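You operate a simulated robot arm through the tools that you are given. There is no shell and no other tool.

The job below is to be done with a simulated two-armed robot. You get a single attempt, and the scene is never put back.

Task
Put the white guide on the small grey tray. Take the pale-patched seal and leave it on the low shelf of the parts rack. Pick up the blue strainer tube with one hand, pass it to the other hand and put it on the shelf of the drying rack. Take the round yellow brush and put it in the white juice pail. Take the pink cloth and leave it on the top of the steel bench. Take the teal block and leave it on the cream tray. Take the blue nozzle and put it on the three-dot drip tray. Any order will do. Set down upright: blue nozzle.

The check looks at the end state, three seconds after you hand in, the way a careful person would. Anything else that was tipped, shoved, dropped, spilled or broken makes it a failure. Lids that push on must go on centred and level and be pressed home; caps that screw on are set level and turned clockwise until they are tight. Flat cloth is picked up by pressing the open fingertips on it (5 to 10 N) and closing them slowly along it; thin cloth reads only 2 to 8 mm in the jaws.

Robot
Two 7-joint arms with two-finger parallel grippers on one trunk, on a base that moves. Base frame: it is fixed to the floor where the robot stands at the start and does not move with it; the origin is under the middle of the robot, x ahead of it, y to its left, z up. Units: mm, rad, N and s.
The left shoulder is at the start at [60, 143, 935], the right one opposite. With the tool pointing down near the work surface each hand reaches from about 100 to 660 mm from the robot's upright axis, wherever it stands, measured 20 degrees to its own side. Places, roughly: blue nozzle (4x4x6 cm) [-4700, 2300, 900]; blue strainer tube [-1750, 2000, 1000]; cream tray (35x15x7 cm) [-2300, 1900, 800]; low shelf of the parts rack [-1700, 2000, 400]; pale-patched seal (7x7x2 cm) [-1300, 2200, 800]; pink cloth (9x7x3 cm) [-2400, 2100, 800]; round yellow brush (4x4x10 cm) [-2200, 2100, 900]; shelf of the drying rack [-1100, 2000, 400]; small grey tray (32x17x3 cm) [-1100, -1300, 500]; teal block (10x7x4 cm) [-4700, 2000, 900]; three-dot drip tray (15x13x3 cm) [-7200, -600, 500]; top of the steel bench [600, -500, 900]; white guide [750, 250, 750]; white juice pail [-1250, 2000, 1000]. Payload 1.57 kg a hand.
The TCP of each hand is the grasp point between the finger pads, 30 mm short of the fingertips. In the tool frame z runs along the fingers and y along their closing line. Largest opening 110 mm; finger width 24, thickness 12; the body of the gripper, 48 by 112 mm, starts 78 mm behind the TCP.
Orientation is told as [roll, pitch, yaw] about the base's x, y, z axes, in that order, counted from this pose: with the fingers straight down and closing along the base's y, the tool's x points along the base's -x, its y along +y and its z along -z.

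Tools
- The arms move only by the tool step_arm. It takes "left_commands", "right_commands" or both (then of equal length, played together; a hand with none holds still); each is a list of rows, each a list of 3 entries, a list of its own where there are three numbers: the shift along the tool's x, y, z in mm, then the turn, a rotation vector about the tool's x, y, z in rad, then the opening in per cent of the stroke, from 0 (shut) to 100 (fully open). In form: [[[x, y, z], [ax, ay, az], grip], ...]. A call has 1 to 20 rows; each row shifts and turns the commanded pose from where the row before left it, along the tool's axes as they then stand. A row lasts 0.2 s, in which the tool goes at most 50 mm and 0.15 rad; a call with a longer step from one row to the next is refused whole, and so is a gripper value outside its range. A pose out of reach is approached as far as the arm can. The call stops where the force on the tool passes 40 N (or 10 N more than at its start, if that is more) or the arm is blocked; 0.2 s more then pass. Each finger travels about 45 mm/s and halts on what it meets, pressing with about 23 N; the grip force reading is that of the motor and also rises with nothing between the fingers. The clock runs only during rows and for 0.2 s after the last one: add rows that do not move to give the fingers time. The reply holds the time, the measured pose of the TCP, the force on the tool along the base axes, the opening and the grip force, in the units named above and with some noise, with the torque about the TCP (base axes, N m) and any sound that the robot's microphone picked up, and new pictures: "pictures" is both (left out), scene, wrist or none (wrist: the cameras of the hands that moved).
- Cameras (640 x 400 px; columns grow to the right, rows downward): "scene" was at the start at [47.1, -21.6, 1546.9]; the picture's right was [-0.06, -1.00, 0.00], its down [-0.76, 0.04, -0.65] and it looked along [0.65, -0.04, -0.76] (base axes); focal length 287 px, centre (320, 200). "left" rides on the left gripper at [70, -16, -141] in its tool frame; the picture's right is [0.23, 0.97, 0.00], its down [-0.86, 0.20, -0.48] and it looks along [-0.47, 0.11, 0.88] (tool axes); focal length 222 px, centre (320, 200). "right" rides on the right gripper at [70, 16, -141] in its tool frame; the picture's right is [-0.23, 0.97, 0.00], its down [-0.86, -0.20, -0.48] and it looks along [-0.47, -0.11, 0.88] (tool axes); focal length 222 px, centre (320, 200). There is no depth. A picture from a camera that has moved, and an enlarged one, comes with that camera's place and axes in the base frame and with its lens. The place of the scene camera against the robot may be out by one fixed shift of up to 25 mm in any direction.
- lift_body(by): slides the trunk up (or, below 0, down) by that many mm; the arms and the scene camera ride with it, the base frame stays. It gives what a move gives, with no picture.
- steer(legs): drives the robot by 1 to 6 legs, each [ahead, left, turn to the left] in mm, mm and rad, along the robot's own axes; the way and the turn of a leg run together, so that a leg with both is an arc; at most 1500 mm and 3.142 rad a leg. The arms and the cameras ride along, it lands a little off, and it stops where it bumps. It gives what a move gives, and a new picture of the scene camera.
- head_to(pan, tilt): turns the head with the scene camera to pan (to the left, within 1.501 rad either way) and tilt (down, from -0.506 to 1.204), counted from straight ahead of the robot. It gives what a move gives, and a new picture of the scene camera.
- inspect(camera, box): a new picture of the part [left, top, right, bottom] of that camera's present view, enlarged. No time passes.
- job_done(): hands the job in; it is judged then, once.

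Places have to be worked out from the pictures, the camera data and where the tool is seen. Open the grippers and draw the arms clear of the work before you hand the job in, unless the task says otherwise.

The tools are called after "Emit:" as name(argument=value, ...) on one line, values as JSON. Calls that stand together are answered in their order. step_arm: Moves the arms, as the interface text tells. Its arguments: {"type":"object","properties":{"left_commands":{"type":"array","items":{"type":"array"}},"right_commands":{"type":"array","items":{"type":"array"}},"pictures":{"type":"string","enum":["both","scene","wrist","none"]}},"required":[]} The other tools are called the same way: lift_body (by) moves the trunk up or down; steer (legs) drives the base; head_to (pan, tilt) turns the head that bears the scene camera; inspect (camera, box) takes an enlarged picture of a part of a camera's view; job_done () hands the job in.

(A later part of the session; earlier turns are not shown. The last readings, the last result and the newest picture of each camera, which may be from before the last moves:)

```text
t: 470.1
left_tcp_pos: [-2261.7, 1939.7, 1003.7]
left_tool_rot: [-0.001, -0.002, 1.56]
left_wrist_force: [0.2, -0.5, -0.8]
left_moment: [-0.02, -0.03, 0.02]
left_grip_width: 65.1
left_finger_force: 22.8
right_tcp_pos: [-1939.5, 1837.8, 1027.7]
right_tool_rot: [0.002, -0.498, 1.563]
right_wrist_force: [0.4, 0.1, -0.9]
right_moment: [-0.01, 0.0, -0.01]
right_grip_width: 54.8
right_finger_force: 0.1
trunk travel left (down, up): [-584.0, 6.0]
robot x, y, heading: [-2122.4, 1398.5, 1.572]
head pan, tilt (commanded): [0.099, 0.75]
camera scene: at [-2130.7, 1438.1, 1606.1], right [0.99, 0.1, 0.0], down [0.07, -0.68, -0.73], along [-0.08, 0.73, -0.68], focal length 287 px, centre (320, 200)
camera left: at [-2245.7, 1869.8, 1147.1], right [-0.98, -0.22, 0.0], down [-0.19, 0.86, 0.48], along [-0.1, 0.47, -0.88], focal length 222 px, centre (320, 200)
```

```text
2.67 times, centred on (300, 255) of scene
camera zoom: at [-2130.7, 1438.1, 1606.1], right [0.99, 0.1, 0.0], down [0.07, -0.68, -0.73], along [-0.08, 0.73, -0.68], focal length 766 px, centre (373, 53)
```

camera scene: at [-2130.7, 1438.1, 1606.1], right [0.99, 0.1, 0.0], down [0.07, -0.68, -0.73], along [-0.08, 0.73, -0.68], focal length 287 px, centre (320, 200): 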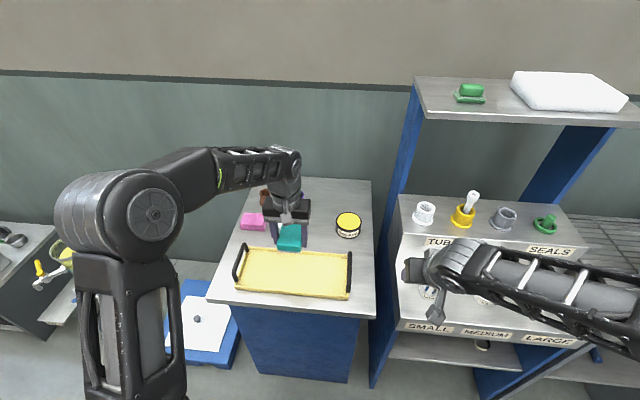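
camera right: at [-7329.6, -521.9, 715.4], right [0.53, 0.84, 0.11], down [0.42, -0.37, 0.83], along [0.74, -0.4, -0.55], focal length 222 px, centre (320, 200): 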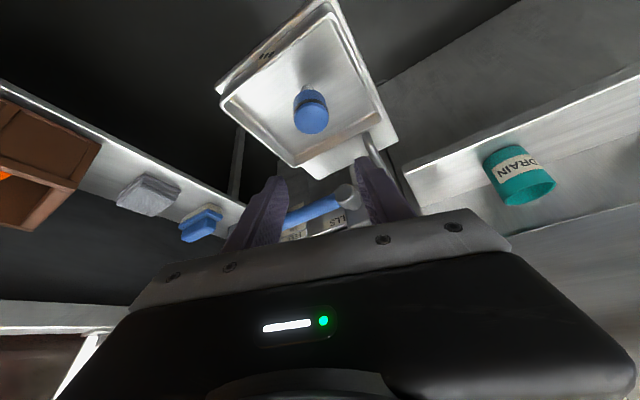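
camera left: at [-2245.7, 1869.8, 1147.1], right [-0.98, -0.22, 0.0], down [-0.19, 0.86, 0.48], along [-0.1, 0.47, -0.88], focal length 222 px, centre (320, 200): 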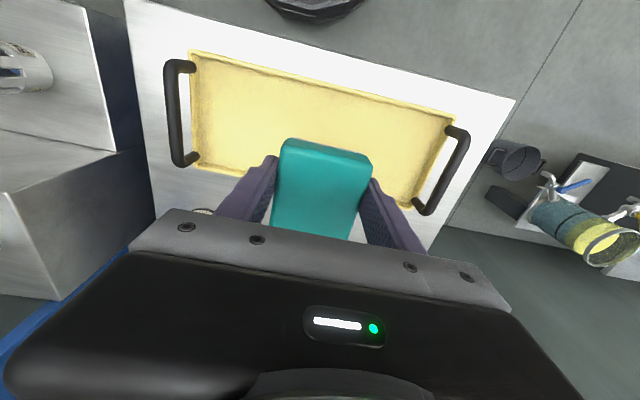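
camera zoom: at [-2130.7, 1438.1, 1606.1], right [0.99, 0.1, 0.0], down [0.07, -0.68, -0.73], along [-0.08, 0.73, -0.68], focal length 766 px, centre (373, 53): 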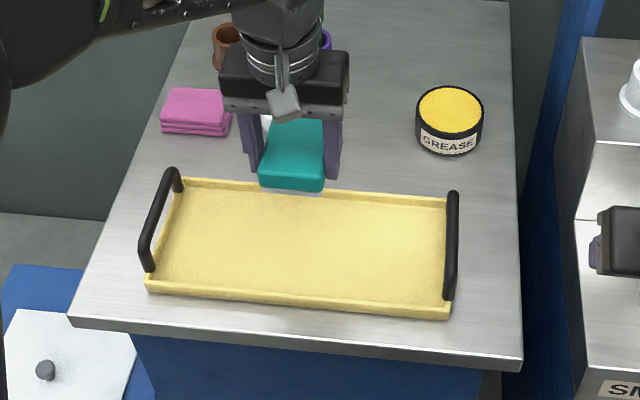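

The wrist view confirms the hand is centred over the tray (x -2260, y 1944). I'll lower the block 105 mm, then in small steps to contact.

Emit:
step_arm(left_commands=[[[-2, 0, 15], [0, 0, 0], 20], [[0, 0, 20], [0, 0, 0], 20], [[0, 0, 20], [0, 0, 0], 20], [[0, 0, 20], [0, 0, 0], 20], [[0, 0, 15], [0, 0, 0], 20], [[0, 0, 10], [0, 0, 0], 20], [[0, 0, 5], [0, 0, 0], 20], [[0, 0, 0], [0, 0, 0], 20]])

Emit:
inspect(camera="scene", box=[200, 180, 400, 330])

```text
t: 471.9
left_tcp_pos: [-2260.2, 1942.8, 898.8]
left_tool_rot: [-0.001, 0.0, 1.559]
left_wrist_force: [0.5, 0.2, -1.3]
left_moment: [-0.03, -0.03, 0.0]
left_grip_width: 65.5
left_finger_force: 23.6
right_tcp_pos: [-1938.9, 1839.5, 1027.8]
right_tool_rot: [0.003, -0.499, 1.561]
right_wrist_force: [0.4, -0.5, -0.5]
right_moment: [0.0, 0.03, -0.03]
right_grip_width: 55.0
right_finger_force: 0.0
trunk travel left (down, up): [-584.0, 6.0]
robot x, y, heading: [-2121.8, 1402.0, 1.569]
head pan, tilt (commanded): [0.099, 0.75]
camera scene: at [-2130.7, 1438.6, 1606.0], right [0.99, 0.1, 0.0], down [0.07, -0.68, -0.73], along [-0.08, 0.73, -0.68], focal length 287 px, centre (320, 200)
camera left: at [-2246.4, 1871.9, 1041.7], right [-0.98, -0.22, 0.0], down [-0.19, 0.86, 0.48], along [-0.1, 0.47, -0.88], focal length 222 px, centre (320, 200)
```

scene: 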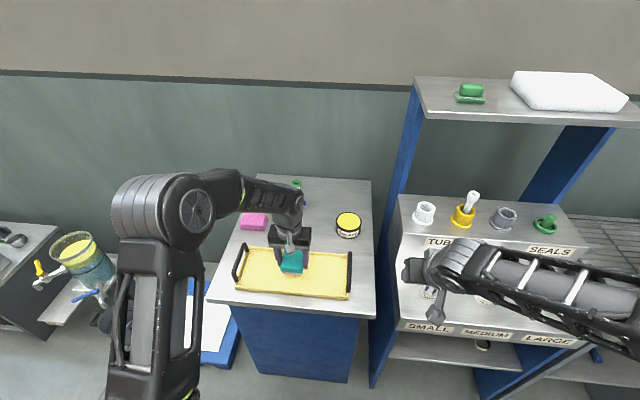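
left: 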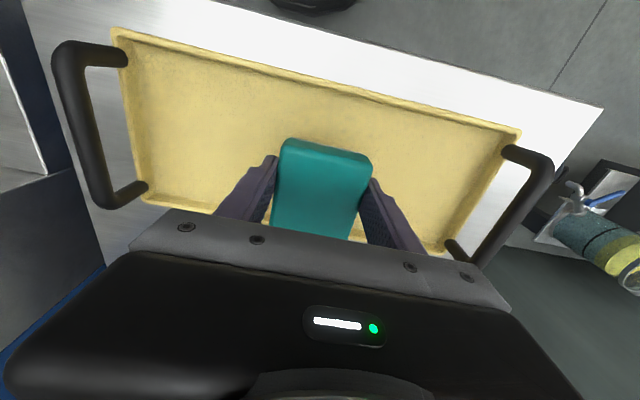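

```text
2.67 times, centred on (300, 255) of scene
camera zoom: at [-2130.7, 1438.6, 1606.0], right [0.99, 0.1, 0.0], down [0.07, -0.68, -0.73], along [-0.08, 0.73, -0.68], focal length 766 px, centre (373, 53)
```

zoom: 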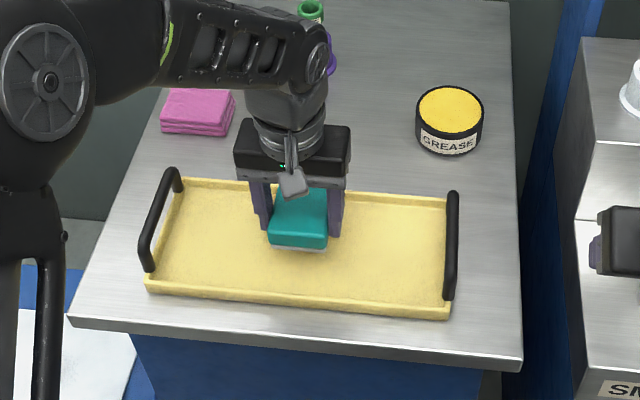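

The block is just above the tray floor, well inside. I'll lower in small steps to contact.

Emit:
step_arm(left_commands=[[[0, 0, 5], [0, 0, 0], 20], [[0, 0, 5], [0, 0, 0], 20], [[0, 0, 4], [0, 0, 0], 20], [[0, 0, 0], [0, 0, 0], 20]], pictures="none")

Emit:
step_arm(left_commands=[[[0, 0, 4], [0, 0, 0], 20], [[0, 0, 3], [0, 0, 0], 20], [[0, 0, 3], [0, 0, 0], 20], [[0, 0, 0], [0, 0, 0], 20]], pictures="wrist")

```text
t: 472.9
left_tcp_pos: [-2262.7, 1942.7, 885.8]
left_tool_rot: [0.0, -0.001, 1.56]
left_wrist_force: [0.6, 0.2, -1.3]
left_moment: [0.0, 0.01, -0.01]
left_grip_width: 65.5
left_finger_force: 23.2
right_tcp_pos: [-1939.8, 1838.4, 1027.4]
right_tool_rot: [0.002, -0.498, 1.56]
right_wrist_force: [-0.3, 0.5, 0.3]
right_moment: [-0.05, 0.0, 0.01]
right_grip_width: 54.9
right_finger_force: 0.0
trunk travel left (down, up): [-584.0, 6.0]
robot x, y, heading: [-2116.9, 1404.2, 1.573]
head pan, tilt (commanded): [0.099, 0.75]
```

```text
t: 473.9
left_tcp_pos: [-2262.3, 1942.2, 875.1]
left_tool_rot: [-0.002, 0.0, 1.559]
left_wrist_force: [-0.2, -0.2, -1.3]
left_moment: [-0.01, -0.04, -0.04]
left_grip_width: 65.6
left_finger_force: 22.7
right_tcp_pos: [-1939.1, 1837.7, 1027.9]
right_tool_rot: [0.001, -0.499, 1.562]
right_wrist_force: [0.5, 0.4, 0.0]
right_moment: [-0.02, -0.04, -0.01]
right_grip_width: 54.8
right_finger_force: 0.0
trunk travel left (down, up): [-584.0, 6.0]
robot x, y, heading: [-2122.0, 1402.2, 1.578]
head pan, tilt (commanded): [0.099, 0.75]
camera left: at [-2246.5, 1872.5, 1017.8], right [-0.98, -0.22, 0.0], down [-0.19, 0.86, 0.48], along [-0.1, 0.47, -0.88], focal length 222 px, centre (320, 200)
```

left: 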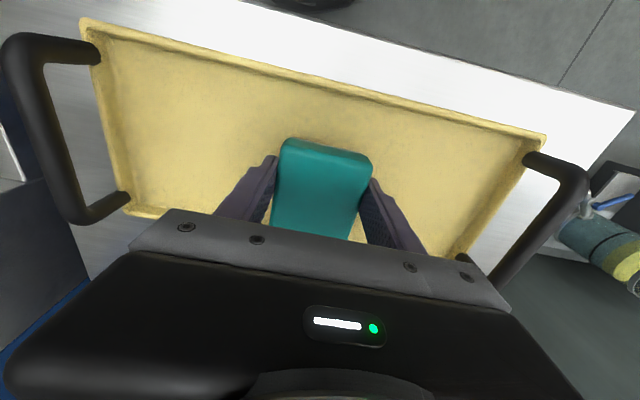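

No contact yet; continuing in 3 mm steps.

Emit:
step_arm(left_commands=[[[0, 0, 3], [0, 0, 0], 20], [[0, 0, 3], [0, 0, 0], 20], [[0, 0, 0], [0, 0, 0], 20]], pictures="none")

Emit:
step_arm(left_commands=[[[0, 0, 3], [0, 0, 0], 20], [[0, 0, 2], [0, 0, 0], 20], [[0, 0, 0], [0, 0, 0], 20]], pictures="none")

```text
t: 474.7
left_tcp_pos: [-2261.9, 1941.9, 868.5]
left_tool_rot: [0.001, 0.001, 1.56]
left_wrist_force: [0.0, -0.3, -0.2]
left_moment: [-0.04, -0.01, 0.03]
left_grip_width: 65.3
left_finger_force: 23.0
right_tcp_pos: [-1938.4, 1838.4, 1029.4]
right_tool_rot: [0.002, -0.5, 1.561]
right_wrist_force: [0.1, -0.3, 0.4]
right_moment: [0.01, -0.03, -0.01]
right_grip_width: 55.2
right_finger_force: 0.0
trunk travel left (down, up): [-584.0, 6.0]
robot x, y, heading: [-2123.1, 1405.3, 1.574]
head pan, tilt (commanded): [0.099, 0.75]
```

```text
t: 475.5
left_tcp_pos: [-2262.1, 1942.3, 864.7]
left_tool_rot: [0.002, -0.002, 1.56]
left_wrist_force: [0.2, -0.2, 0.7]
left_moment: [0.12, -0.04, 0.03]
left_grip_width: 65.2
left_finger_force: 23.2
right_tcp_pos: [-1938.4, 1838.0, 1028.4]
right_tool_rot: [0.001, -0.499, 1.56]
right_wrist_force: [0.3, -0.1, 0.6]
right_moment: [0.02, -0.02, 0.01]
right_grip_width: 54.8
right_finger_force: 0.1
trunk travel left (down, up): [-584.0, 6.0]
robot x, y, heading: [-2125.1, 1402.6, 1.575]
head pan, tilt (commanded): [0.099, 0.75]
```

Light contact begins. One more 2 mm step to seat it, then release.

Emit:
step_arm(left_commands=[[[0, 0, 2], [0, 0, 0], 20], [[0, 0, 0], [0, 0, 0], 20]], pictures="none")

Emit:
step_arm(left_commands=[[[0, 0, 0], [0, 0, 0], 62], [[0, 0, 0], [0, 0, 0], 68], [[0, 0, 0], [0, 0, 0], 76], [[0, 0, 0], [0, 0, 0], 84], [[0, 0, 0], [0, 0, 0], 84], [[0, 0, -5], [0, 0, 0], 84], [[0, 0, -10], [0, 0, 0], 84], [[0, 0, -15], [0, 0, 0], 84], [[0, 0, -20], [0, 0, 0], 84], [[0, 0, -25], [0, 0, 0], 84], [[0, 0, -25], [0, 0, 0], 84], [[0, 0, -25], [0, 0, 0], 84], [[0, 0, 0], [0, 0, 0], 84]])

```text
t: 476.1
left_tcp_pos: [-2261.2, 1942.2, 864.2]
left_tool_rot: [0.0, -0.006, 1.559]
left_wrist_force: [-0.6, -1.3, 18.7]
left_moment: [0.28, 0.0, -0.02]
left_grip_width: 65.3
left_finger_force: 23.1
right_tcp_pos: [-1938.8, 1838.1, 1028.6]
right_tool_rot: [0.002, -0.5, 1.561]
right_wrist_force: [-0.5, 0.0, -0.6]
right_moment: [0.03, 0.02, -0.01]
right_grip_width: 55.0
right_finger_force: 0.1
trunk travel left (down, up): [-584.0, 6.0]
robot x, y, heading: [-2124.8, 1402.4, 1.579]
head pan, tilt (commanded): [0.099, 0.75]
```

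```text
t: 478.9
left_tcp_pos: [-2263.3, 1941.3, 987.7]
left_tool_rot: [0.0, 0.0, 1.561]
left_wrist_force: [-0.1, -0.6, -0.1]
left_moment: [-0.01, 0.0, 0.04]
left_grip_width: 92.4
left_finger_force: 0.0
right_tcp_pos: [-1937.7, 1839.0, 1027.8]
right_tool_rot: [-0.001, -0.499, 1.559]
right_wrist_force: [0.3, 0.3, -0.1]
right_moment: [0.03, -0.03, 0.0]
right_grip_width: 55.1
right_finger_force: 0.0
trunk travel left (down, up): [-584.0, 6.0]
robot x, y, heading: [-2121.5, 1403.6, 1.574]
head pan, tilt (commanded): [0.099, 0.75]
camera scene: at [-2130.7, 1438.8, 1606.0], right [0.99, 0.1, 0.0], down [0.07, -0.68, -0.73], along [-0.08, 0.73, -0.68], focal length 287 px, centre (320, 200)
camera left: at [-2246.7, 1871.9, 1131.3], right [-0.98, -0.22, 0.0], down [-0.19, 0.86, 0.48], along [-0.1, 0.47, -0.88], focal length 222 px, centre (320, 200)
```

scene: 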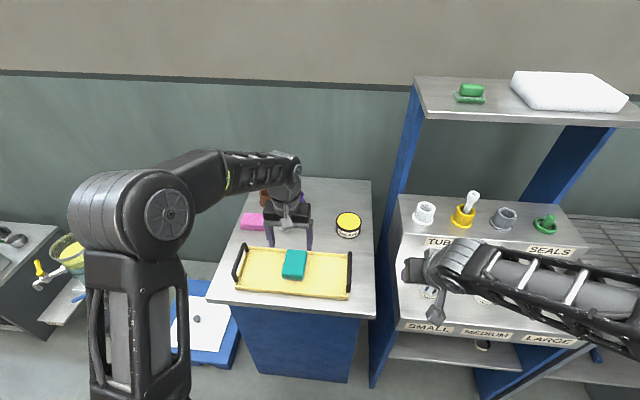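
left: 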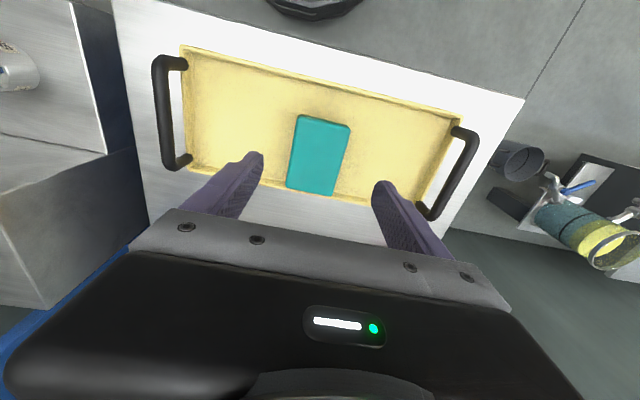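

The teal block lies flat in the cream tray. Next the pink cloth at about (-2439, 2126): I'll raise the left hand, then move the robot left and forward.

Emit:
step_arm(left_commands=[[[0, 0, -20], [0, 0, 0], 84], [[0, 0, -20], [0, 0, 0], 84], [[0, 0, -15], [0, 0, 0], 84], [[0, 0, 0], [0, 0, 0], 84]], pictures="none")

Emit:
steer(legs=[[130, 150, 0]])

Emit:
inspect(camera="left", box=[0, 0, 640, 400])

```text
t: 479.9
left_tcp_pos: [-2261.4, 1941.4, 1043.4]
left_tool_rot: [0.001, 0.0, 1.56]
left_wrist_force: [0.2, 0.9, 0.5]
left_moment: [0.0, 0.0, 0.0]
left_grip_width: 92.2
left_finger_force: 0.0
right_tcp_pos: [-1939.5, 1839.4, 1026.8]
right_tool_rot: [0.003, -0.499, 1.563]
right_wrist_force: [0.4, 0.0, 0.8]
right_moment: [0.01, 0.02, -0.03]
right_grip_width: 55.1
right_finger_force: 0.1
trunk travel left (down, up): [-584.0, 6.0]
robot x, y, heading: [-2124.1, 1401.6, 1.578]
head pan, tilt (commanded): [0.099, 0.75]
```

```text
t: 481.5
left_tcp_pos: [-2410.7, 2069.8, 1042.6]
left_tool_rot: [0.0, 0.0, 1.562]
left_wrist_force: [-0.2, -0.1, 0.0]
left_moment: [-0.02, -0.02, -0.03]
left_grip_width: 92.4
left_finger_force: 0.0
right_tcp_pos: [-2088.3, 1966.0, 1027.3]
right_tool_rot: [0.001, -0.502, 1.561]
right_wrist_force: [0.9, -0.2, -0.4]
right_moment: [-0.01, 0.0, -0.03]
right_grip_width: 55.1
right_finger_force: 0.1
trunk travel left (down, up): [-584.0, 6.0]
robot x, y, heading: [-2273.3, 1533.7, 1.576]
head pan, tilt (commanded): [0.099, 0.75]
camera scene: at [-2280.2, 1567.6, 1606.0], right [0.99, 0.1, 0.0], down [0.07, -0.68, -0.73], along [-0.08, 0.73, -0.68], focal length 287 px, centre (320, 200)
```

scene: 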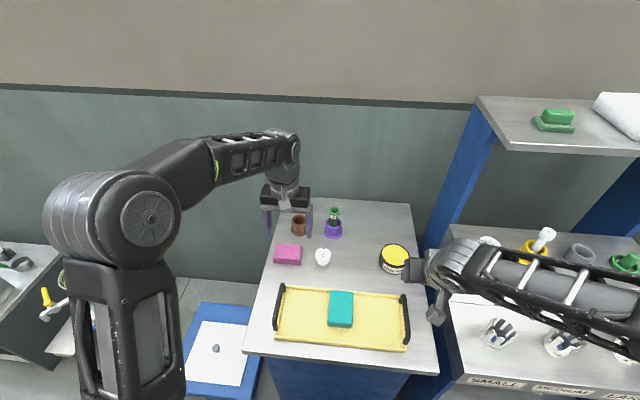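

```text
1.00 times, centred on (320, 200) of left (not enlarged: the box is as wide or as high as the picture)
camera zoom: at [-2395.3, 1999.8, 1184.5], right [-0.98, -0.22, 0.0], down [-0.19, 0.86, 0.48], along [-0.1, 0.47, -0.88], focal length 222 px, centre (320, 200)
```

zoom: 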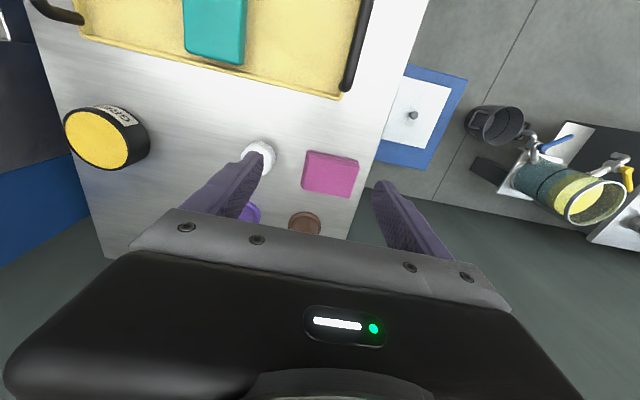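

The cloth is at about (-2439, 2122), 9 cm along x and 7 cm along y. I'll turn the left hand 90° so the jaws close along y, moving over it.

Emit:
step_arm(left_commands=[[[-13, 7, 0], [0, 0, 0], 100], [[-13, 7, 0], [0, 0, 0], 100], [[-13, 7, 0], [0, 0, 0], 100], [[-13, 7, 0], [0, 0, 0], 100], [[0, 0, 0], [0, 0, -0.1428], 100], [[0, 0, 0], [0, 0, -0.1428], 100], [[0, 0, 0], [0, 0, -0.1428], 100], [[0, 0, 0], [0, 0, -0.1428], 100], [[0, 0, 0], [0, 0, -0.1428], 100], [[0, 0, 0], [0, 0, -0.1428], 100], [[0, 0, 0], [0, 0, -0.1428], 100], [[0, 0, 0], [0, 0, -0.1428], 100], [[0, 0, 0], [0, 0, -0.1428], 100], [[0, 0, 0], [0, 0, -0.1428], 100], [[0, 0, 0], [0, 0, -0.1428], 100], [[0, 0, 0], [0, 0, 0], 100]])

```text
t: 484.9
left_tcp_pos: [-2437.9, 2121.7, 1041.9]
left_tool_rot: [0.001, 0.002, 3.132]
left_wrist_force: [0.1, -0.2, -0.1]
left_moment: [0.0, -0.05, 0.01]
left_grip_width: 110.2
left_finger_force: 0.0
right_tcp_pos: [-2087.6, 1967.1, 1028.2]
right_tool_rot: [0.002, -0.5, 1.558]
right_wrist_force: [0.3, 0.7, -0.2]
right_moment: [-0.05, 0.02, -0.01]
right_grip_width: 55.0
right_finger_force: 0.0
trunk travel left (down, up): [-584.0, 6.0]
robot x, y, heading: [-2271.2, 1528.8, 1.577]
head pan, tilt (commanded): [0.099, 0.75]
camera scene: at [-2279.2, 1566.6, 1606.0], right [0.99, 0.1, 0.0], down [0.07, -0.68, -0.73], along [-0.08, 0.73, -0.68], focal length 287 px, centre (320, 200)
camera left: at [-2367.7, 2136.6, 1184.7], right [0.22, -0.98, 0.0], down [-0.86, -0.19, 0.48], along [-0.47, -0.1, -0.88], focal length 222 px, centre (320, 200)
```

scene: 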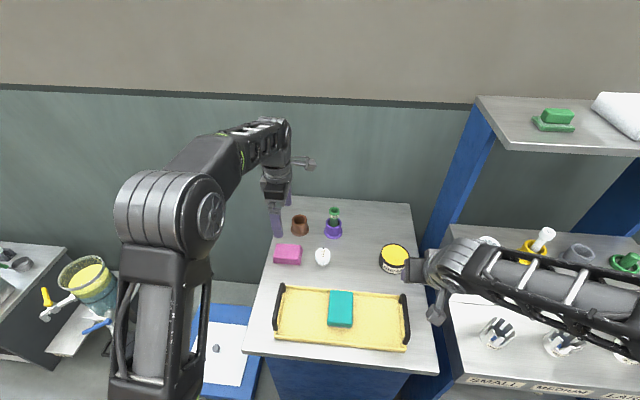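
left: 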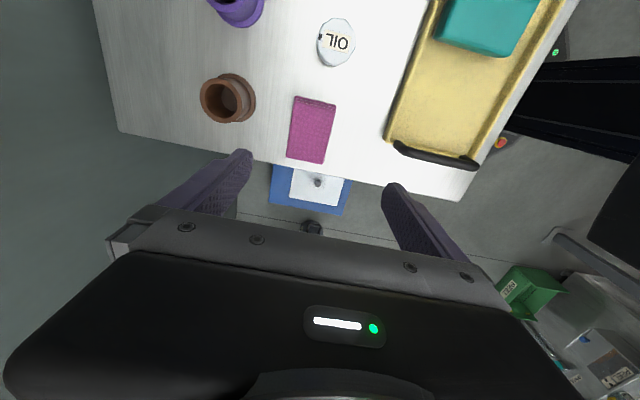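

The cloth lies almost under the hand. I'll descend 90 mm and measure again.

Emit:
step_arm(left_commands=[[[0, 0, 20], [0, 0, 0], 100], [[0, 0, 25], [0, 0, 0], 100], [[0, 0, 25], [0, 0, 0], 100], [[0, 0, 20], [0, 0, 0], 100], [[0, 0, 0], [0, 0, 0], 100]], pictures="wrist")

```text
t: 486.1
left_tcp_pos: [-2438.6, 2122.6, 952.7]
left_tool_rot: [0.0, 0.0, 3.131]
left_wrist_force: [-0.2, 1.1, -0.2]
left_moment: [-0.01, 0.01, 0.03]
left_grip_width: 110.0
left_finger_force: 0.0
right_tcp_pos: [-2087.7, 1966.4, 1028.2]
right_tool_rot: [0.002, -0.499, 1.56]
right_wrist_force: [0.1, -0.4, -0.1]
right_moment: [-0.01, 0.0, 0.02]
right_grip_width: 54.8
right_finger_force: 0.0
trunk travel left (down, up): [-584.0, 6.0]
robot x, y, heading: [-2270.3, 1533.3, 1.576]
head pan, tilt (commanded): [0.099, 0.75]
camera left: at [-2368.1, 2137.3, 1095.8], right [0.22, -0.98, 0.0], down [-0.86, -0.19, 0.48], along [-0.47, -0.1, -0.88], focal length 222 px, centre (320, 200)
```

left: 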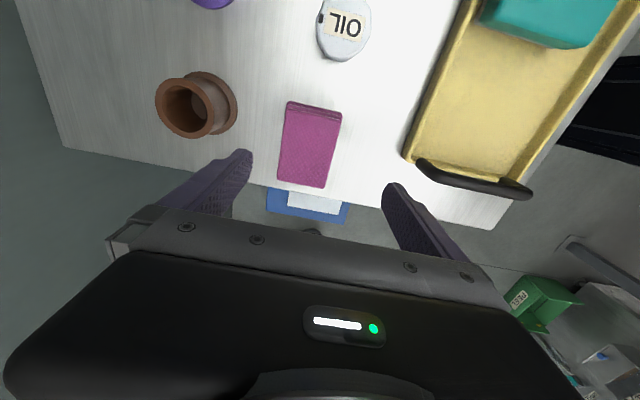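

Combining views, the cloth centre is about (-2438, 2133). I'll shift 11 mm in +y, descend 65 mm, and look.

Emit:
step_arm(left_commands=[[[0, -11, 0], [0, 0, 0], 100], [[0, 0, 20], [0, 0, 0], 100], [[0, 0, 20], [0, 0, 0], 100], [[0, 0, 15], [0, 0, 0], 100], [[0, 0, 10], [0, 0, 0], 100], [[0, 0, 0], [0, 0, 0], 100]], pictures="wrist")

```text
t: 487.5
left_tcp_pos: [-2437.9, 2132.3, 887.7]
left_tool_rot: [-0.001, -0.001, 3.132]
left_wrist_force: [-0.1, -0.5, 0.1]
left_moment: [0.0, 0.02, 0.0]
left_grip_width: 110.2
left_finger_force: 0.0
right_tcp_pos: [-2086.4, 1966.5, 1028.2]
right_tool_rot: [0.001, -0.5, 1.56]
right_wrist_force: [0.0, -0.3, 0.2]
right_moment: [0.0, 0.03, 0.01]
right_grip_width: 55.2
right_finger_force: 0.1
trunk travel left (down, up): [-584.0, 6.0]
robot x, y, heading: [-2272.2, 1533.7, 1.578]
head pan, tilt (commanded): [0.099, 0.75]
camera left: at [-2367.5, 2147.5, 1029.6], right [0.22, -0.98, 0.0], down [-0.86, -0.19, 0.48], along [-0.47, -0.1, -0.88], focal length 222 px, centre (320, 200)
```

left: 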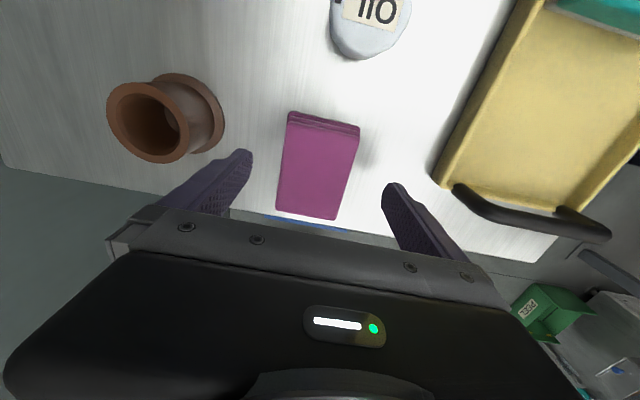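

The cloth is centred between the fingers. I'll lower 20 mm, then small steps until just above the table.

Emit:
step_arm(left_commands=[[[0, 0, 10], [0, 0, 0], 100], [[0, 0, 10], [0, 0, 0], 100], [[0, 0, 0], [0, 0, 0], 100]], pictures="none")

Emit:
step_arm(left_commands=[[[0, 0, 4], [0, 0, 0], 100], [[0, 0, 3], [0, 0, 0], 100], [[0, 0, 0], [0, 0, 0], 100]], pictures="wrist")

```text
t: 488.3
left_tcp_pos: [-2438.1, 2132.6, 868.0]
left_tool_rot: [-0.001, 0.001, 3.131]
left_wrist_force: [0.2, 0.2, 0.3]
left_moment: [0.01, 0.0, -0.03]
left_grip_width: 110.3
left_finger_force: 0.0
right_tcp_pos: [-2087.5, 1965.8, 1027.9]
right_tool_rot: [0.001, -0.498, 1.559]
right_wrist_force: [0.9, 0.6, -0.4]
right_moment: [0.0, -0.01, 0.0]
right_grip_width: 54.9
right_finger_force: 0.0
trunk travel left (down, up): [-584.0, 6.0]
robot x, y, heading: [-2269.4, 1527.5, 1.574]
head pan, tilt (commanded): [0.099, 0.75]
```

```text
t: 489.1
left_tcp_pos: [-2438.2, 2133.6, 861.2]
left_tool_rot: [-0.002, -0.001, 3.13]
left_wrist_force: [0.4, 0.2, 0.2]
left_moment: [0.01, 0.0, -0.04]
left_grip_width: 109.9
left_finger_force: 0.0
right_tcp_pos: [-2087.6, 1965.7, 1027.3]
right_tool_rot: [0.002, -0.499, 1.562]
right_wrist_force: [-1.0, 0.6, -1.2]
right_moment: [-0.03, -0.01, -0.02]
right_grip_width: 55.1
right_finger_force: 0.0
trunk travel left (down, up): [-584.0, 6.0]
robot x, y, heading: [-2270.9, 1531.9, 1.573]
head pan, tilt (commanded): [0.099, 0.75]
camera left: at [-2367.8, 2148.3, 1003.6], right [0.22, -0.98, 0.0], down [-0.86, -0.19, 0.48], along [-0.47, -0.1, -0.88], focal length 222 px, centre (320, 200)
```

left: 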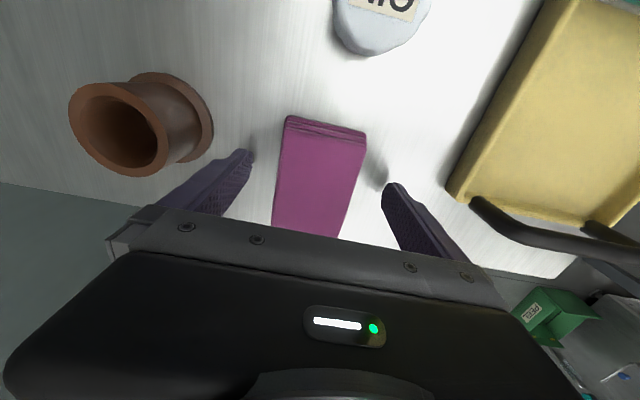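

The fingertip shadows show the table is very near. I'll lower 3 mm more and close slowly on the cloth.

Emit:
step_arm(left_commands=[[[0, 0, 3], [0, 0, 0], 100], [[0, 0, 0], [0, 0, 0], 92], [[0, 0, 0], [0, 0, 0], 84], [[0, 0, 0], [0, 0, 0], 76], [[0, 0, 0], [0, 0, 0], 68], [[0, 0, 0], [0, 0, 0], 60], [[0, 0, 0], [0, 0, 0], 52], [[0, 0, 0], [0, 0, 0], 44], [[0, 0, 0], [0, 0, 0], 36], [[0, 0, 0], [0, 0, 0], 28], [[0, 0, 0], [0, 0, 0], 28]], pictures="wrist")

```text
t: 491.5
left_tcp_pos: [-2437.6, 2133.2, 857.4]
left_tool_rot: [-0.001, -0.001, 3.132]
left_wrist_force: [-0.4, 1.2, 1.4]
left_moment: [-0.02, -0.04, 0.01]
left_grip_width: 64.1
left_finger_force: 22.8
right_tcp_pos: [-2087.3, 1966.8, 1027.8]
right_tool_rot: [0.002, -0.5, 1.56]
right_wrist_force: [-0.5, 0.4, -0.2]
right_moment: [-0.01, -0.02, -0.01]
right_grip_width: 55.3
right_finger_force: 0.1
trunk travel left (down, up): [-584.0, 6.0]
robot x, y, heading: [-2272.2, 1530.8, 1.574]
head pan, tilt (commanded): [0.099, 0.75]
camera left: at [-2367.4, 2148.2, 1000.3], right [0.22, -0.98, 0.0], down [-0.86, -0.19, 0.48], along [-0.47, -0.1, -0.88], focal length 222 px, centre (320, 200)
```

left: 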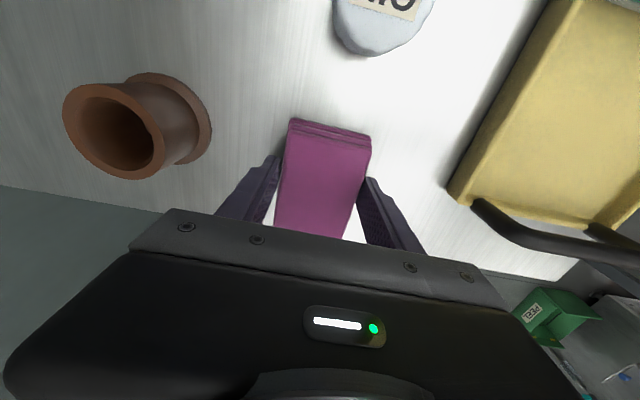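

The cloth bundle is gripped (64 mm). I'll lift it slowly and check.

Emit:
step_arm(left_commands=[[[0, 0, -2], [0, 0, 0], 28], [[0, 0, -2], [0, 0, 0], 28], [[0, 0, -3], [0, 0, 0], 28], [[0, 0, -4], [0, 0, 0], 28], [[0, 0, -5], [0, 0, 0], 28], [[0, 0, -6], [0, 0, 0], 28], [[0, 0, -8], [0, 0, 0], 28], [[0, 0, -8], [0, 0, 0], 28], [[0, 0, -8], [0, 0, 0], 28], [[0, 0, 0], [0, 0, 0], 28]])

```text
t: 493.7
left_tcp_pos: [-2438.3, 2131.9, 903.8]
left_tool_rot: [-0.001, 0.002, 3.132]
left_wrist_force: [0.1, -0.5, -0.9]
left_moment: [0.02, 0.0, -0.01]
left_grip_width: 63.9
left_finger_force: 23.0
right_tcp_pos: [-2086.7, 1966.5, 1027.1]
right_tool_rot: [0.003, -0.5, 1.56]
right_wrist_force: [0.0, -0.2, -0.2]
right_moment: [0.02, 0.04, -0.02]
right_grip_width: 54.6
right_finger_force: 0.0
trunk travel left (down, up): [-584.0, 6.0]
robot x, y, heading: [-2269.7, 1527.9, 1.574]
head pan, tilt (commanded): [0.099, 0.75]
camera scene: at [-2279.1, 1566.7, 1606.0], right [0.99, 0.1, 0.0], down [0.07, -0.68, -0.73], along [-0.08, 0.73, -0.68], focal length 287 px, centre (320, 200)
camera left: at [-2367.6, 2147.3, 1046.0], right [0.22, -0.98, 0.0], down [-0.86, -0.19, 0.48], along [-0.47, -0.1, -0.88], focal length 222 px, centre (320, 200)
```

scene: 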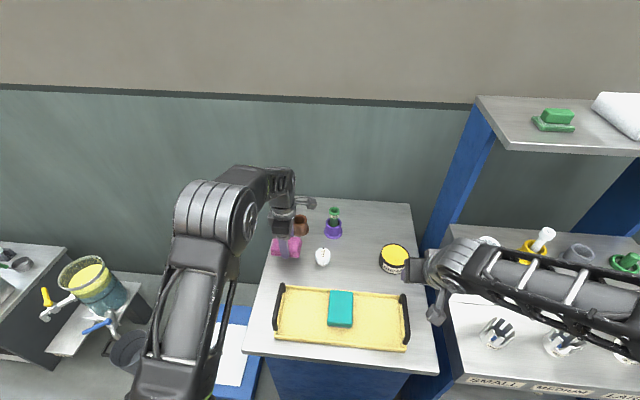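
left: 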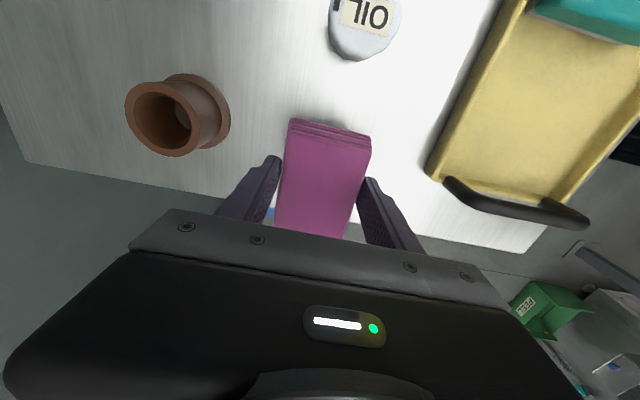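

The cloth is in hand. I'll raise it, draw it back, back off, and strafe right along the aisle toward the first bench.

Emit:
step_arm(left_commands=[[[0, 0, -12], [0, 0, 0], 28], [[0, 0, -15], [0, 0, 0], 28], [[0, 0, -15], [0, 0, 0], 28], [[0, 0, -15], [0, 0, 0], 28], [[0, 0, -15], [0, 0, 0], 28], [[0, 0, -15], [0, 0, 0], 28], [[0, 5, -15], [0, 0, 0], 28], [[0, 15, -15], [0, 0, 0], 28], [[0, 20, -10], [0, 0, 0], 28], [[0, 25, 0], [0, 0, 0], 28], [[0, 25, 0], [0, 0, 0], 28], [[0, 25, 0], [0, 0, 0], 28], [[0, 25, 0], [0, 0, 0], 28], [[0, 25, 0], [0, 0, 0], 28], [[0, 15, 0], [0, 0, 0], 28], [[0, 0, 0], [0, 0, 0], 28]], pictures="none")

Emit:
steer(legs=[[-340, 0, 0], [0, -950, 0], [0, -950, 0]])

```text
t: 497.1
left_tcp_pos: [-2439.5, 1952.0, 1030.0]
left_tool_rot: [0.0, 0.001, 3.132]
left_wrist_force: [0.4, -0.4, 0.2]
left_moment: [-0.02, 0.03, 0.04]
left_grip_width: 64.1
left_finger_force: 22.9
right_tcp_pos: [-2088.4, 1965.3, 1027.3]
right_tool_rot: [0.002, -0.5, 1.561]
right_wrist_force: [0.1, 1.2, 0.4]
right_moment: [0.01, -0.01, -0.02]
right_grip_width: 55.0
right_finger_force: 0.0
trunk travel left (down, up): [-584.0, 6.0]
robot x, y, heading: [-2270.9, 1530.5, 1.577]
head pan, tilt (commanded): [0.099, 0.75]
```

```text
t: 508.3
left_tcp_pos: [-564.9, 1612.7, 1029.6]
left_tool_rot: [-0.002, -0.002, 3.131]
left_wrist_force: [-0.7, -0.2, -1.2]
left_moment: [-0.02, 0.01, 0.04]
left_grip_width: 63.9
left_finger_force: 22.5
right_tcp_pos: [-212.1, 1625.8, 1026.7]
right_tool_rot: [0.002, -0.498, 1.56]
right_wrist_force: [0.4, -0.1, 0.5]
right_moment: [-0.03, 0.03, -0.02]
right_grip_width: 54.8
right_finger_force: 0.1
trunk travel left (down, up): [-584.0, 6.0]
robot x, y, heading: [-396.8, 1187.7, 1.576]
head pan, tilt (commanded): [0.099, 0.75]
camera scene: at [-404.2, 1226.1, 1606.0], right [0.99, 0.1, 0.0], down [0.07, -0.68, -0.73], along [-0.08, 0.73, -0.68], focal length 287 px, centre (320, 200)
```

scene: 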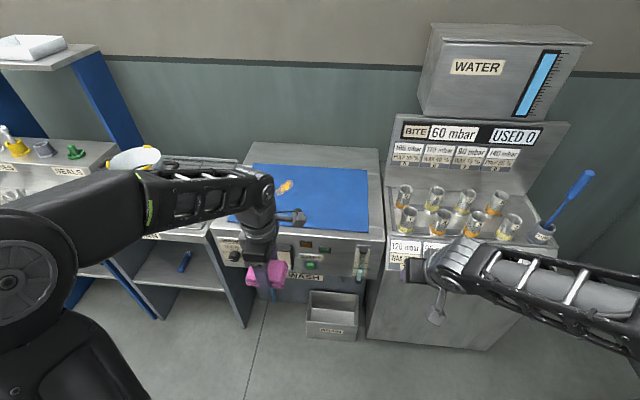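

Clear so far. I'll back a little, turn right to face +x, and strafe along −y until I'm before the steel bench's free area.

Emit:
steer(legs=[[-140, 0, 0], [0, 0, -1.576], [0, -690, 0], [0, -680, 0]])

Emit:
head_to(pan=0.1, tilt=0.75)

```text
t: 520.2
left_tcp_pos: [29.9, -132.2, 1030.4]
left_tool_rot: [-0.001, -0.002, 1.568]
left_wrist_force: [1.4, -0.9, -0.2]
left_moment: [0.0, 0.01, 0.03]
left_grip_width: 64.2
left_finger_force: 23.3
right_tcp_pos: [47.4, -483.9, 1027.5]
right_tool_rot: [0.002, -0.5, -0.001]
right_wrist_force: [0.5, -0.6, -0.4]
right_moment: [0.01, 0.01, 0.06]
right_grip_width: 55.0
right_finger_force: 0.1
trunk travel left (down, up): [-584.0, 6.0]
robot x, y, heading: [-391.9, -303.2, 0.008]
head pan, tilt (commanded): [0.099, 0.75]
camera scene: at [-337.4, -312.7, 1606.0], right [0.11, -0.99, 0.0], down [-0.68, -0.08, -0.73], along [0.73, 0.08, -0.68], focal length 287 px, centre (320, 200)
```

scene: 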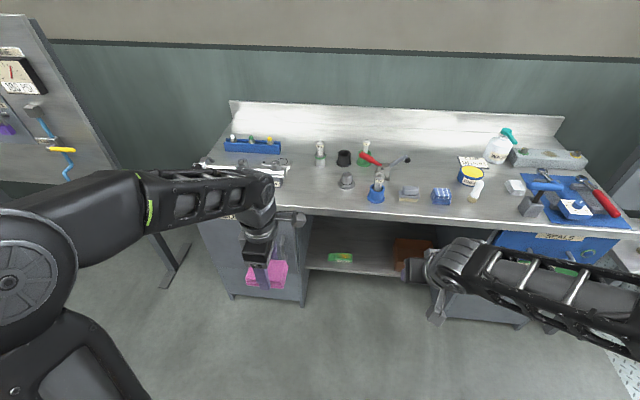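

```text
t: 520.8
left_tcp_pos: [30.4, -131.0, 1030.8]
left_tool_rot: [0.0, 0.0, 1.567]
left_wrist_force: [0.4, 0.3, -0.7]
left_moment: [0.01, 0.0, -0.03]
left_grip_width: 64.1
left_finger_force: 22.7
right_tcp_pos: [47.2, -483.6, 1027.7]
right_tool_rot: [0.001, -0.501, -0.002]
right_wrist_force: [0.1, -0.1, -0.1]
right_moment: [0.0, -0.02, 0.01]
right_grip_width: 55.3
right_finger_force: 0.1
trunk travel left (down, up): [-584.0, 6.0]
robot x, y, heading: [-389.0, -305.6, 0.012]
head pan, tilt (commanded): [0.099, 0.75]
camera scene: at [-337.4, -311.9, 1606.0], right [0.11, -0.99, 0.0], down [-0.68, -0.08, -0.73], along [0.73, 0.08, -0.68], focal length 287 px, centre (320, 200)
```

scene: 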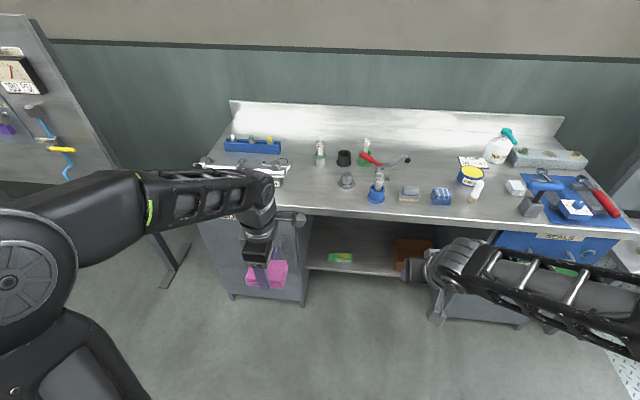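

The steel bench is ahead. I'll zoom in to choose a free spot on its top.

Emit:
inspect(camera="scene", box=[200, 100, 480, 260])

```text
2.29 times, centred on (340, 180) of scene
camera zoom: at [-337.4, -311.9, 1606.0], right [0.11, -0.99, 0.0], down [-0.68, -0.08, -0.73], along [0.73, 0.08, -0.68], focal length 657 px, centre (274, 246)
```

zoom: 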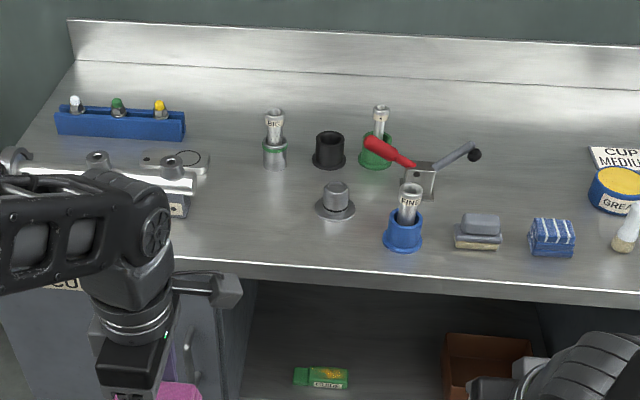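

There is a clear patch around (520, -175) between the pipe's end and the small stud. I'll drive ahead 450 mm with a slight shift right.

Emit:
steer(legs=[[440, -40, -0.01]])

Emit:
inspect(camera="left", box=[0, 0, 640, 400])

```text
t: 523.4
left_tcp_pos: [470.2, -171.3, 1031.3]
left_tool_rot: [-0.001, 0.001, 1.56]
left_wrist_force: [0.5, -0.3, -0.4]
left_moment: [-0.01, 0.03, 0.02]
left_grip_width: 64.3
left_finger_force: 23.3
right_tcp_pos: [483.2, -524.2, 1027.1]
right_tool_rot: [0.001, -0.501, -0.008]
right_wrist_force: [0.8, 0.1, 0.0]
right_moment: [0.0, 0.0, 0.01]
right_grip_width: 54.9
right_finger_force: 0.1
trunk travel left (down, up): [-584.0, 6.0]
robot x, y, heading: [49.7, -342.7, 0.011]
head pan, tilt (commanded): [0.099, 0.75]
camera scene: at [101.0, -349.6, 1606.0], right [0.1, -0.99, 0.0], down [-0.68, -0.07, -0.73], along [0.73, 0.08, -0.68], focal length 287 px, centre (320, 200)
```

scene: 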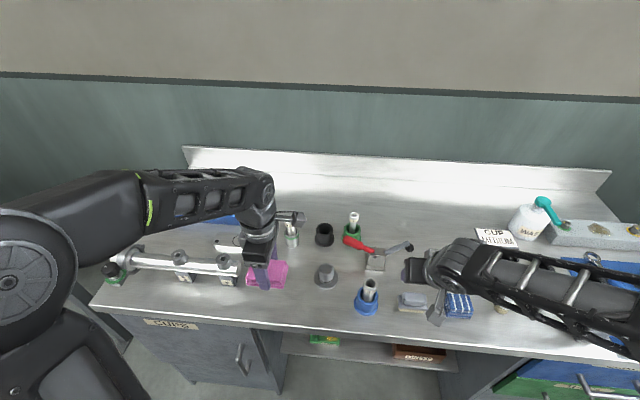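

```text
1.00 times, centred on (320, 200) of left (not enlarged: the box is as wide or as high as the picture)
camera zoom: at [485.3, -241.9, 1173.0], right [-0.98, -0.22, 0.0], down [-0.19, 0.86, 0.48], along [-0.1, 0.47, -0.88], focal length 222 px, centre (320, 200)
```

zoom: 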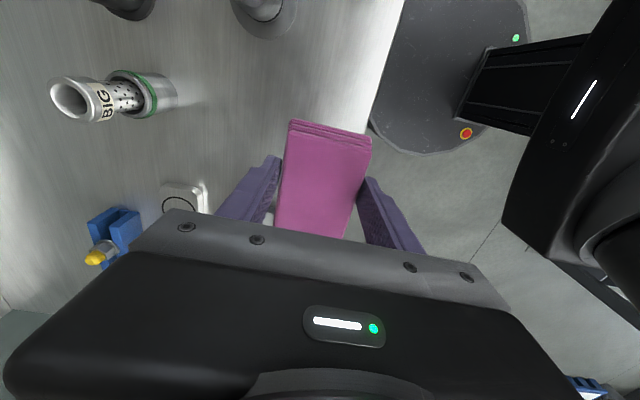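

I'll move 45 mm further over the bench and lower to just above the surface (contact expected near TCP z 892).

Emit:
step_arm(left_commands=[[[0, -15, 0], [0, 0, 0], 28], [[0, -15, 5], [0, 0, 0], 28], [[0, -15, 15], [0, 0, 0], 28], [[0, 0, 20], [0, 0, 0], 28], [[0, 0, 20], [0, 0, 0], 28], [[0, 0, 20], [0, 0, 0], 28], [[0, 0, 20], [0, 0, 0], 28], [[0, 0, 15], [0, 0, 0], 28], [[0, 0, 8], [0, 0, 0], 28], [[0, 0, 0], [0, 0, 0], 28]])

Emit:
inspect(camera="scene", box=[180, 200, 400, 330])

```text
t: 525.6
left_tcp_pos: [512.9, -171.0, 907.2]
left_tool_rot: [0.0, -0.001, 1.562]
left_wrist_force: [0.1, -0.8, 0.3]
left_moment: [0.02, 0.02, 0.02]
left_grip_width: 63.8
left_finger_force: 22.6
right_tcp_pos: [482.8, -524.3, 1027.9]
right_tool_rot: [0.002, -0.5, -0.01]
right_wrist_force: [0.1, 0.2, -0.3]
right_moment: [-0.01, -0.01, -0.02]
right_grip_width: 55.1
right_finger_force: 0.2
trunk travel left (down, up): [-584.0, 6.0]
robot x, y, heading: [45.5, -340.0, 0.005]
head pan, tilt (commanded): [0.099, 0.75]
camera scene: at [100.0, -349.5, 1606.0], right [0.1, -0.99, 0.0], down [-0.68, -0.07, -0.73], along [0.73, 0.08, -0.68], focal length 287 px, centre (320, 200)
camera left: at [529.0, -241.2, 1050.4], right [-0.98, -0.22, 0.0], down [-0.19, 0.86, 0.48], along [-0.1, 0.47, -0.88], focal length 222 px, centre (320, 200)
```

scene: 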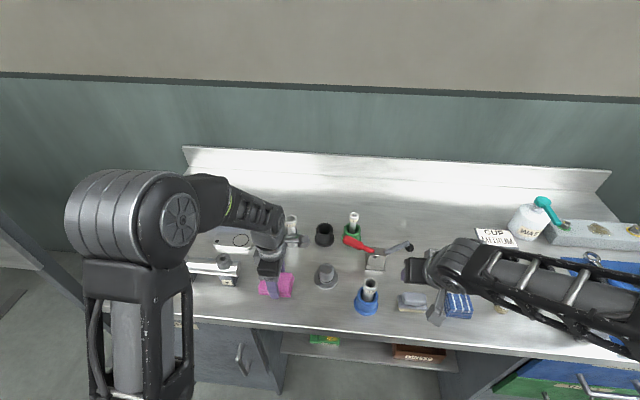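
left: 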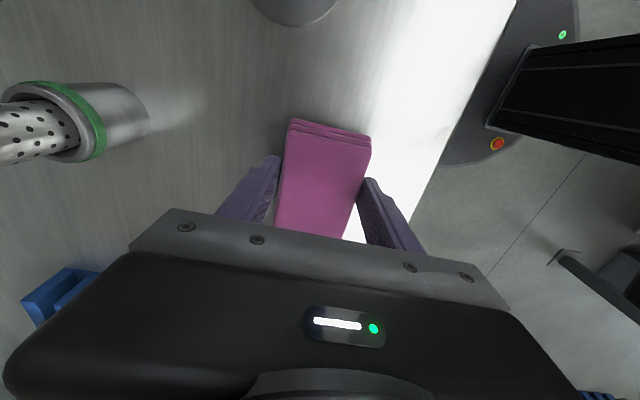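

```text
2.91 times, centred on (290, 265) of scene
camera zoom: at [100.0, -349.5, 1606.0], right [0.1, -0.99, 0.0], down [-0.68, -0.07, -0.73], along [0.73, 0.08, -0.68], focal length 836 px, centre (407, 11)
```

zoom: 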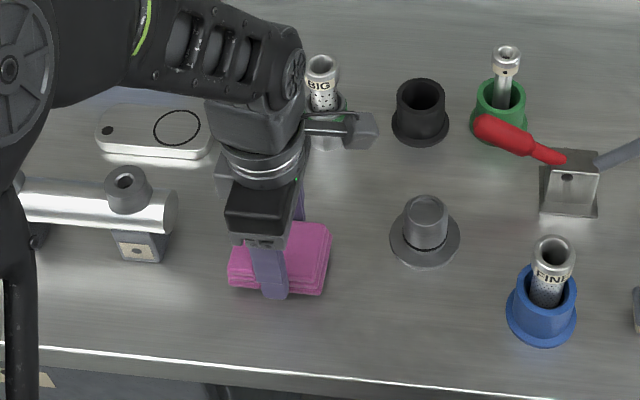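

The spot is clear on all sides. I'll lower in small steps until contact.

Emit:
step_arm(left_commands=[[[0, 0, 5], [0, 0, 0], 28], [[0, 0, 4], [0, 0, 0], 28], [[0, 0, 0], [0, 0, 0], 28]], pictures="none")

Emit:
step_arm(left_commands=[[[0, 0, 3], [0, 0, 0], 28], [[0, 0, 2], [0, 0, 0], 28], [[0, 0, 0], [0, 0, 0], 28]], pictures="none")

```text
t: 526.4
left_tcp_pos: [513.9, -171.6, 898.0]
left_tool_rot: [-0.001, -0.001, 1.559]
left_wrist_force: [-0.2, 0.6, -1.3]
left_moment: [0.02, 0.0, -0.02]
left_grip_width: 64.1
left_finger_force: 23.1
right_tcp_pos: [483.0, -524.5, 1027.5]
right_tool_rot: [0.002, -0.499, -0.009]
right_wrist_force: [-0.2, -0.8, 0.6]
right_moment: [-0.01, 0.02, 0.03]
right_grip_width: 55.0
right_finger_force: 0.0
trunk travel left (down, up): [-584.0, 6.0]
robot x, y, heading: [51.1, -343.8, 0.008]
head pan, tilt (commanded): [0.099, 0.75]
```

```text
t: 527.2
left_tcp_pos: [513.7, -172.8, 895.6]
left_tool_rot: [-0.005, 0.0, 1.561]
left_wrist_force: [-1.3, 3.1, 31.8]
left_moment: [0.09, 0.12, 0.01]
left_grip_width: 64.4
left_finger_force: 22.5
right_tcp_pos: [480.8, -524.7, 1029.1]
right_tool_rot: [0.001, -0.501, -0.01]
right_wrist_force: [0.5, 0.0, -0.9]
right_moment: [0.02, 0.0, 0.02]
right_grip_width: 55.1
right_finger_force: 0.0
trunk travel left (down, up): [-584.0, 6.0]
robot x, y, heading: [50.1, -342.4, 0.006]
head pan, tilt (commanded): [0.099, 0.75]
```

Contact with 32 N; I'll ease up 2 mm, open, and rise.

Emit:
step_arm(left_commands=[[[0, 0, -2], [0, 0, 0], 28], [[0, 0, 0], [0, 0, 0], 62], [[0, 0, 0], [0, 0, 0], 70], [[0, 0, 0], [0, 0, 0], 80], [[0, 0, 0], [0, 0, 0], 90], [[0, 0, 0], [0, 0, 0], 90], [[0, 0, -5], [0, 0, 0], 90], [[0, 0, -10], [0, 0, 0], 90], [[0, 0, -15], [0, 0, 0], 90], [[0, 0, -20], [0, 0, 0], 90], [[0, 0, -25], [0, 0, 0], 90], [[0, 0, -25], [0, 0, 0], 90], [[0, 0, -25], [0, 0, 0], 90], [[0, 0, 0], [0, 0, 0], 90]])

Emit:
inspect(camera="scene", box=[180, 200, 400, 330])

```text
t: 530.2
left_tcp_pos: [516.4, -171.9, 1018.4]
left_tool_rot: [0.0, -0.001, 1.56]
left_wrist_force: [0.4, -0.2, 1.0]
left_moment: [-0.03, 0.01, -0.01]
left_grip_width: 99.1
left_finger_force: 0.1
right_tcp_pos: [482.9, -524.5, 1026.3]
right_tool_rot: [0.001, -0.499, -0.008]
right_wrist_force: [0.2, 0.0, -0.5]
right_moment: [0.01, 0.0, 0.04]
right_grip_width: 55.0
right_finger_force: 0.0
trunk travel left (down, up): [-584.0, 6.0]
robot x, y, heading: [45.5, -340.9, 0.008]
head pan, tilt (commanded): [0.099, 0.75]
camera scene: at [100.2, -349.6, 1606.0], right [0.1, -0.99, 0.0], down [-0.68, -0.07, -0.73], along [0.73, 0.08, -0.68], focal length 287 px, centre (320, 200)
camera left: at [530.9, -241.6, 1162.7], right [-0.98, -0.22, 0.0], down [-0.19, 0.86, 0.48], along [-0.1, 0.47, -0.88], focal length 222 px, centre (320, 200)
```

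scene: 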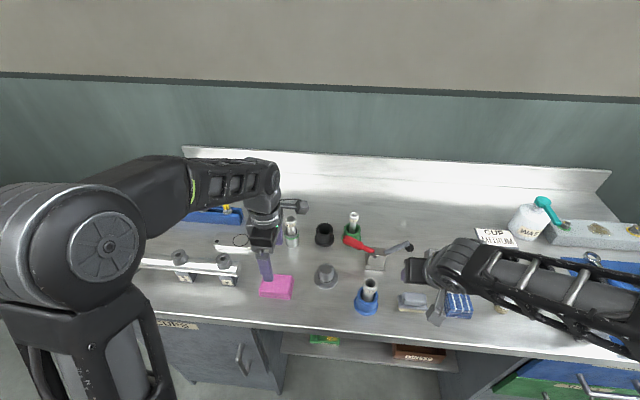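
left: 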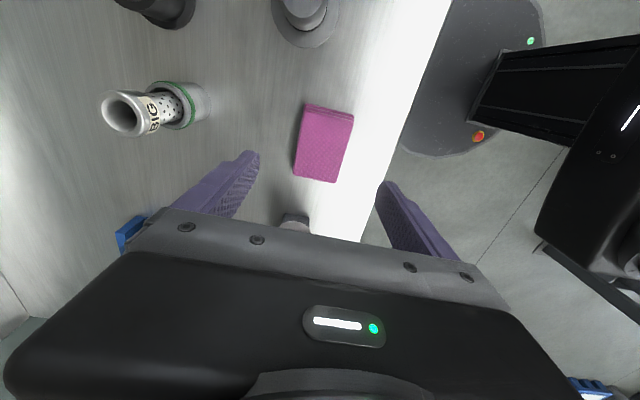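

```text
2.91 times, centred on (290, 265) of scene
camera zoom: at [100.2, -349.6, 1606.0], right [0.1, -0.99, 0.0], down [-0.68, -0.07, -0.73], along [0.73, 0.08, -0.68], focal length 836 px, centre (407, 11)
```

zoom: 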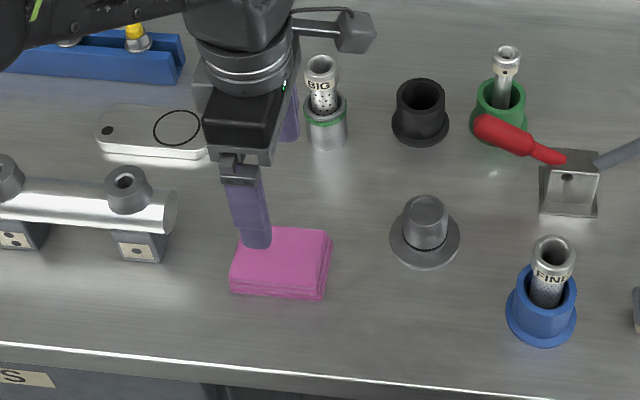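

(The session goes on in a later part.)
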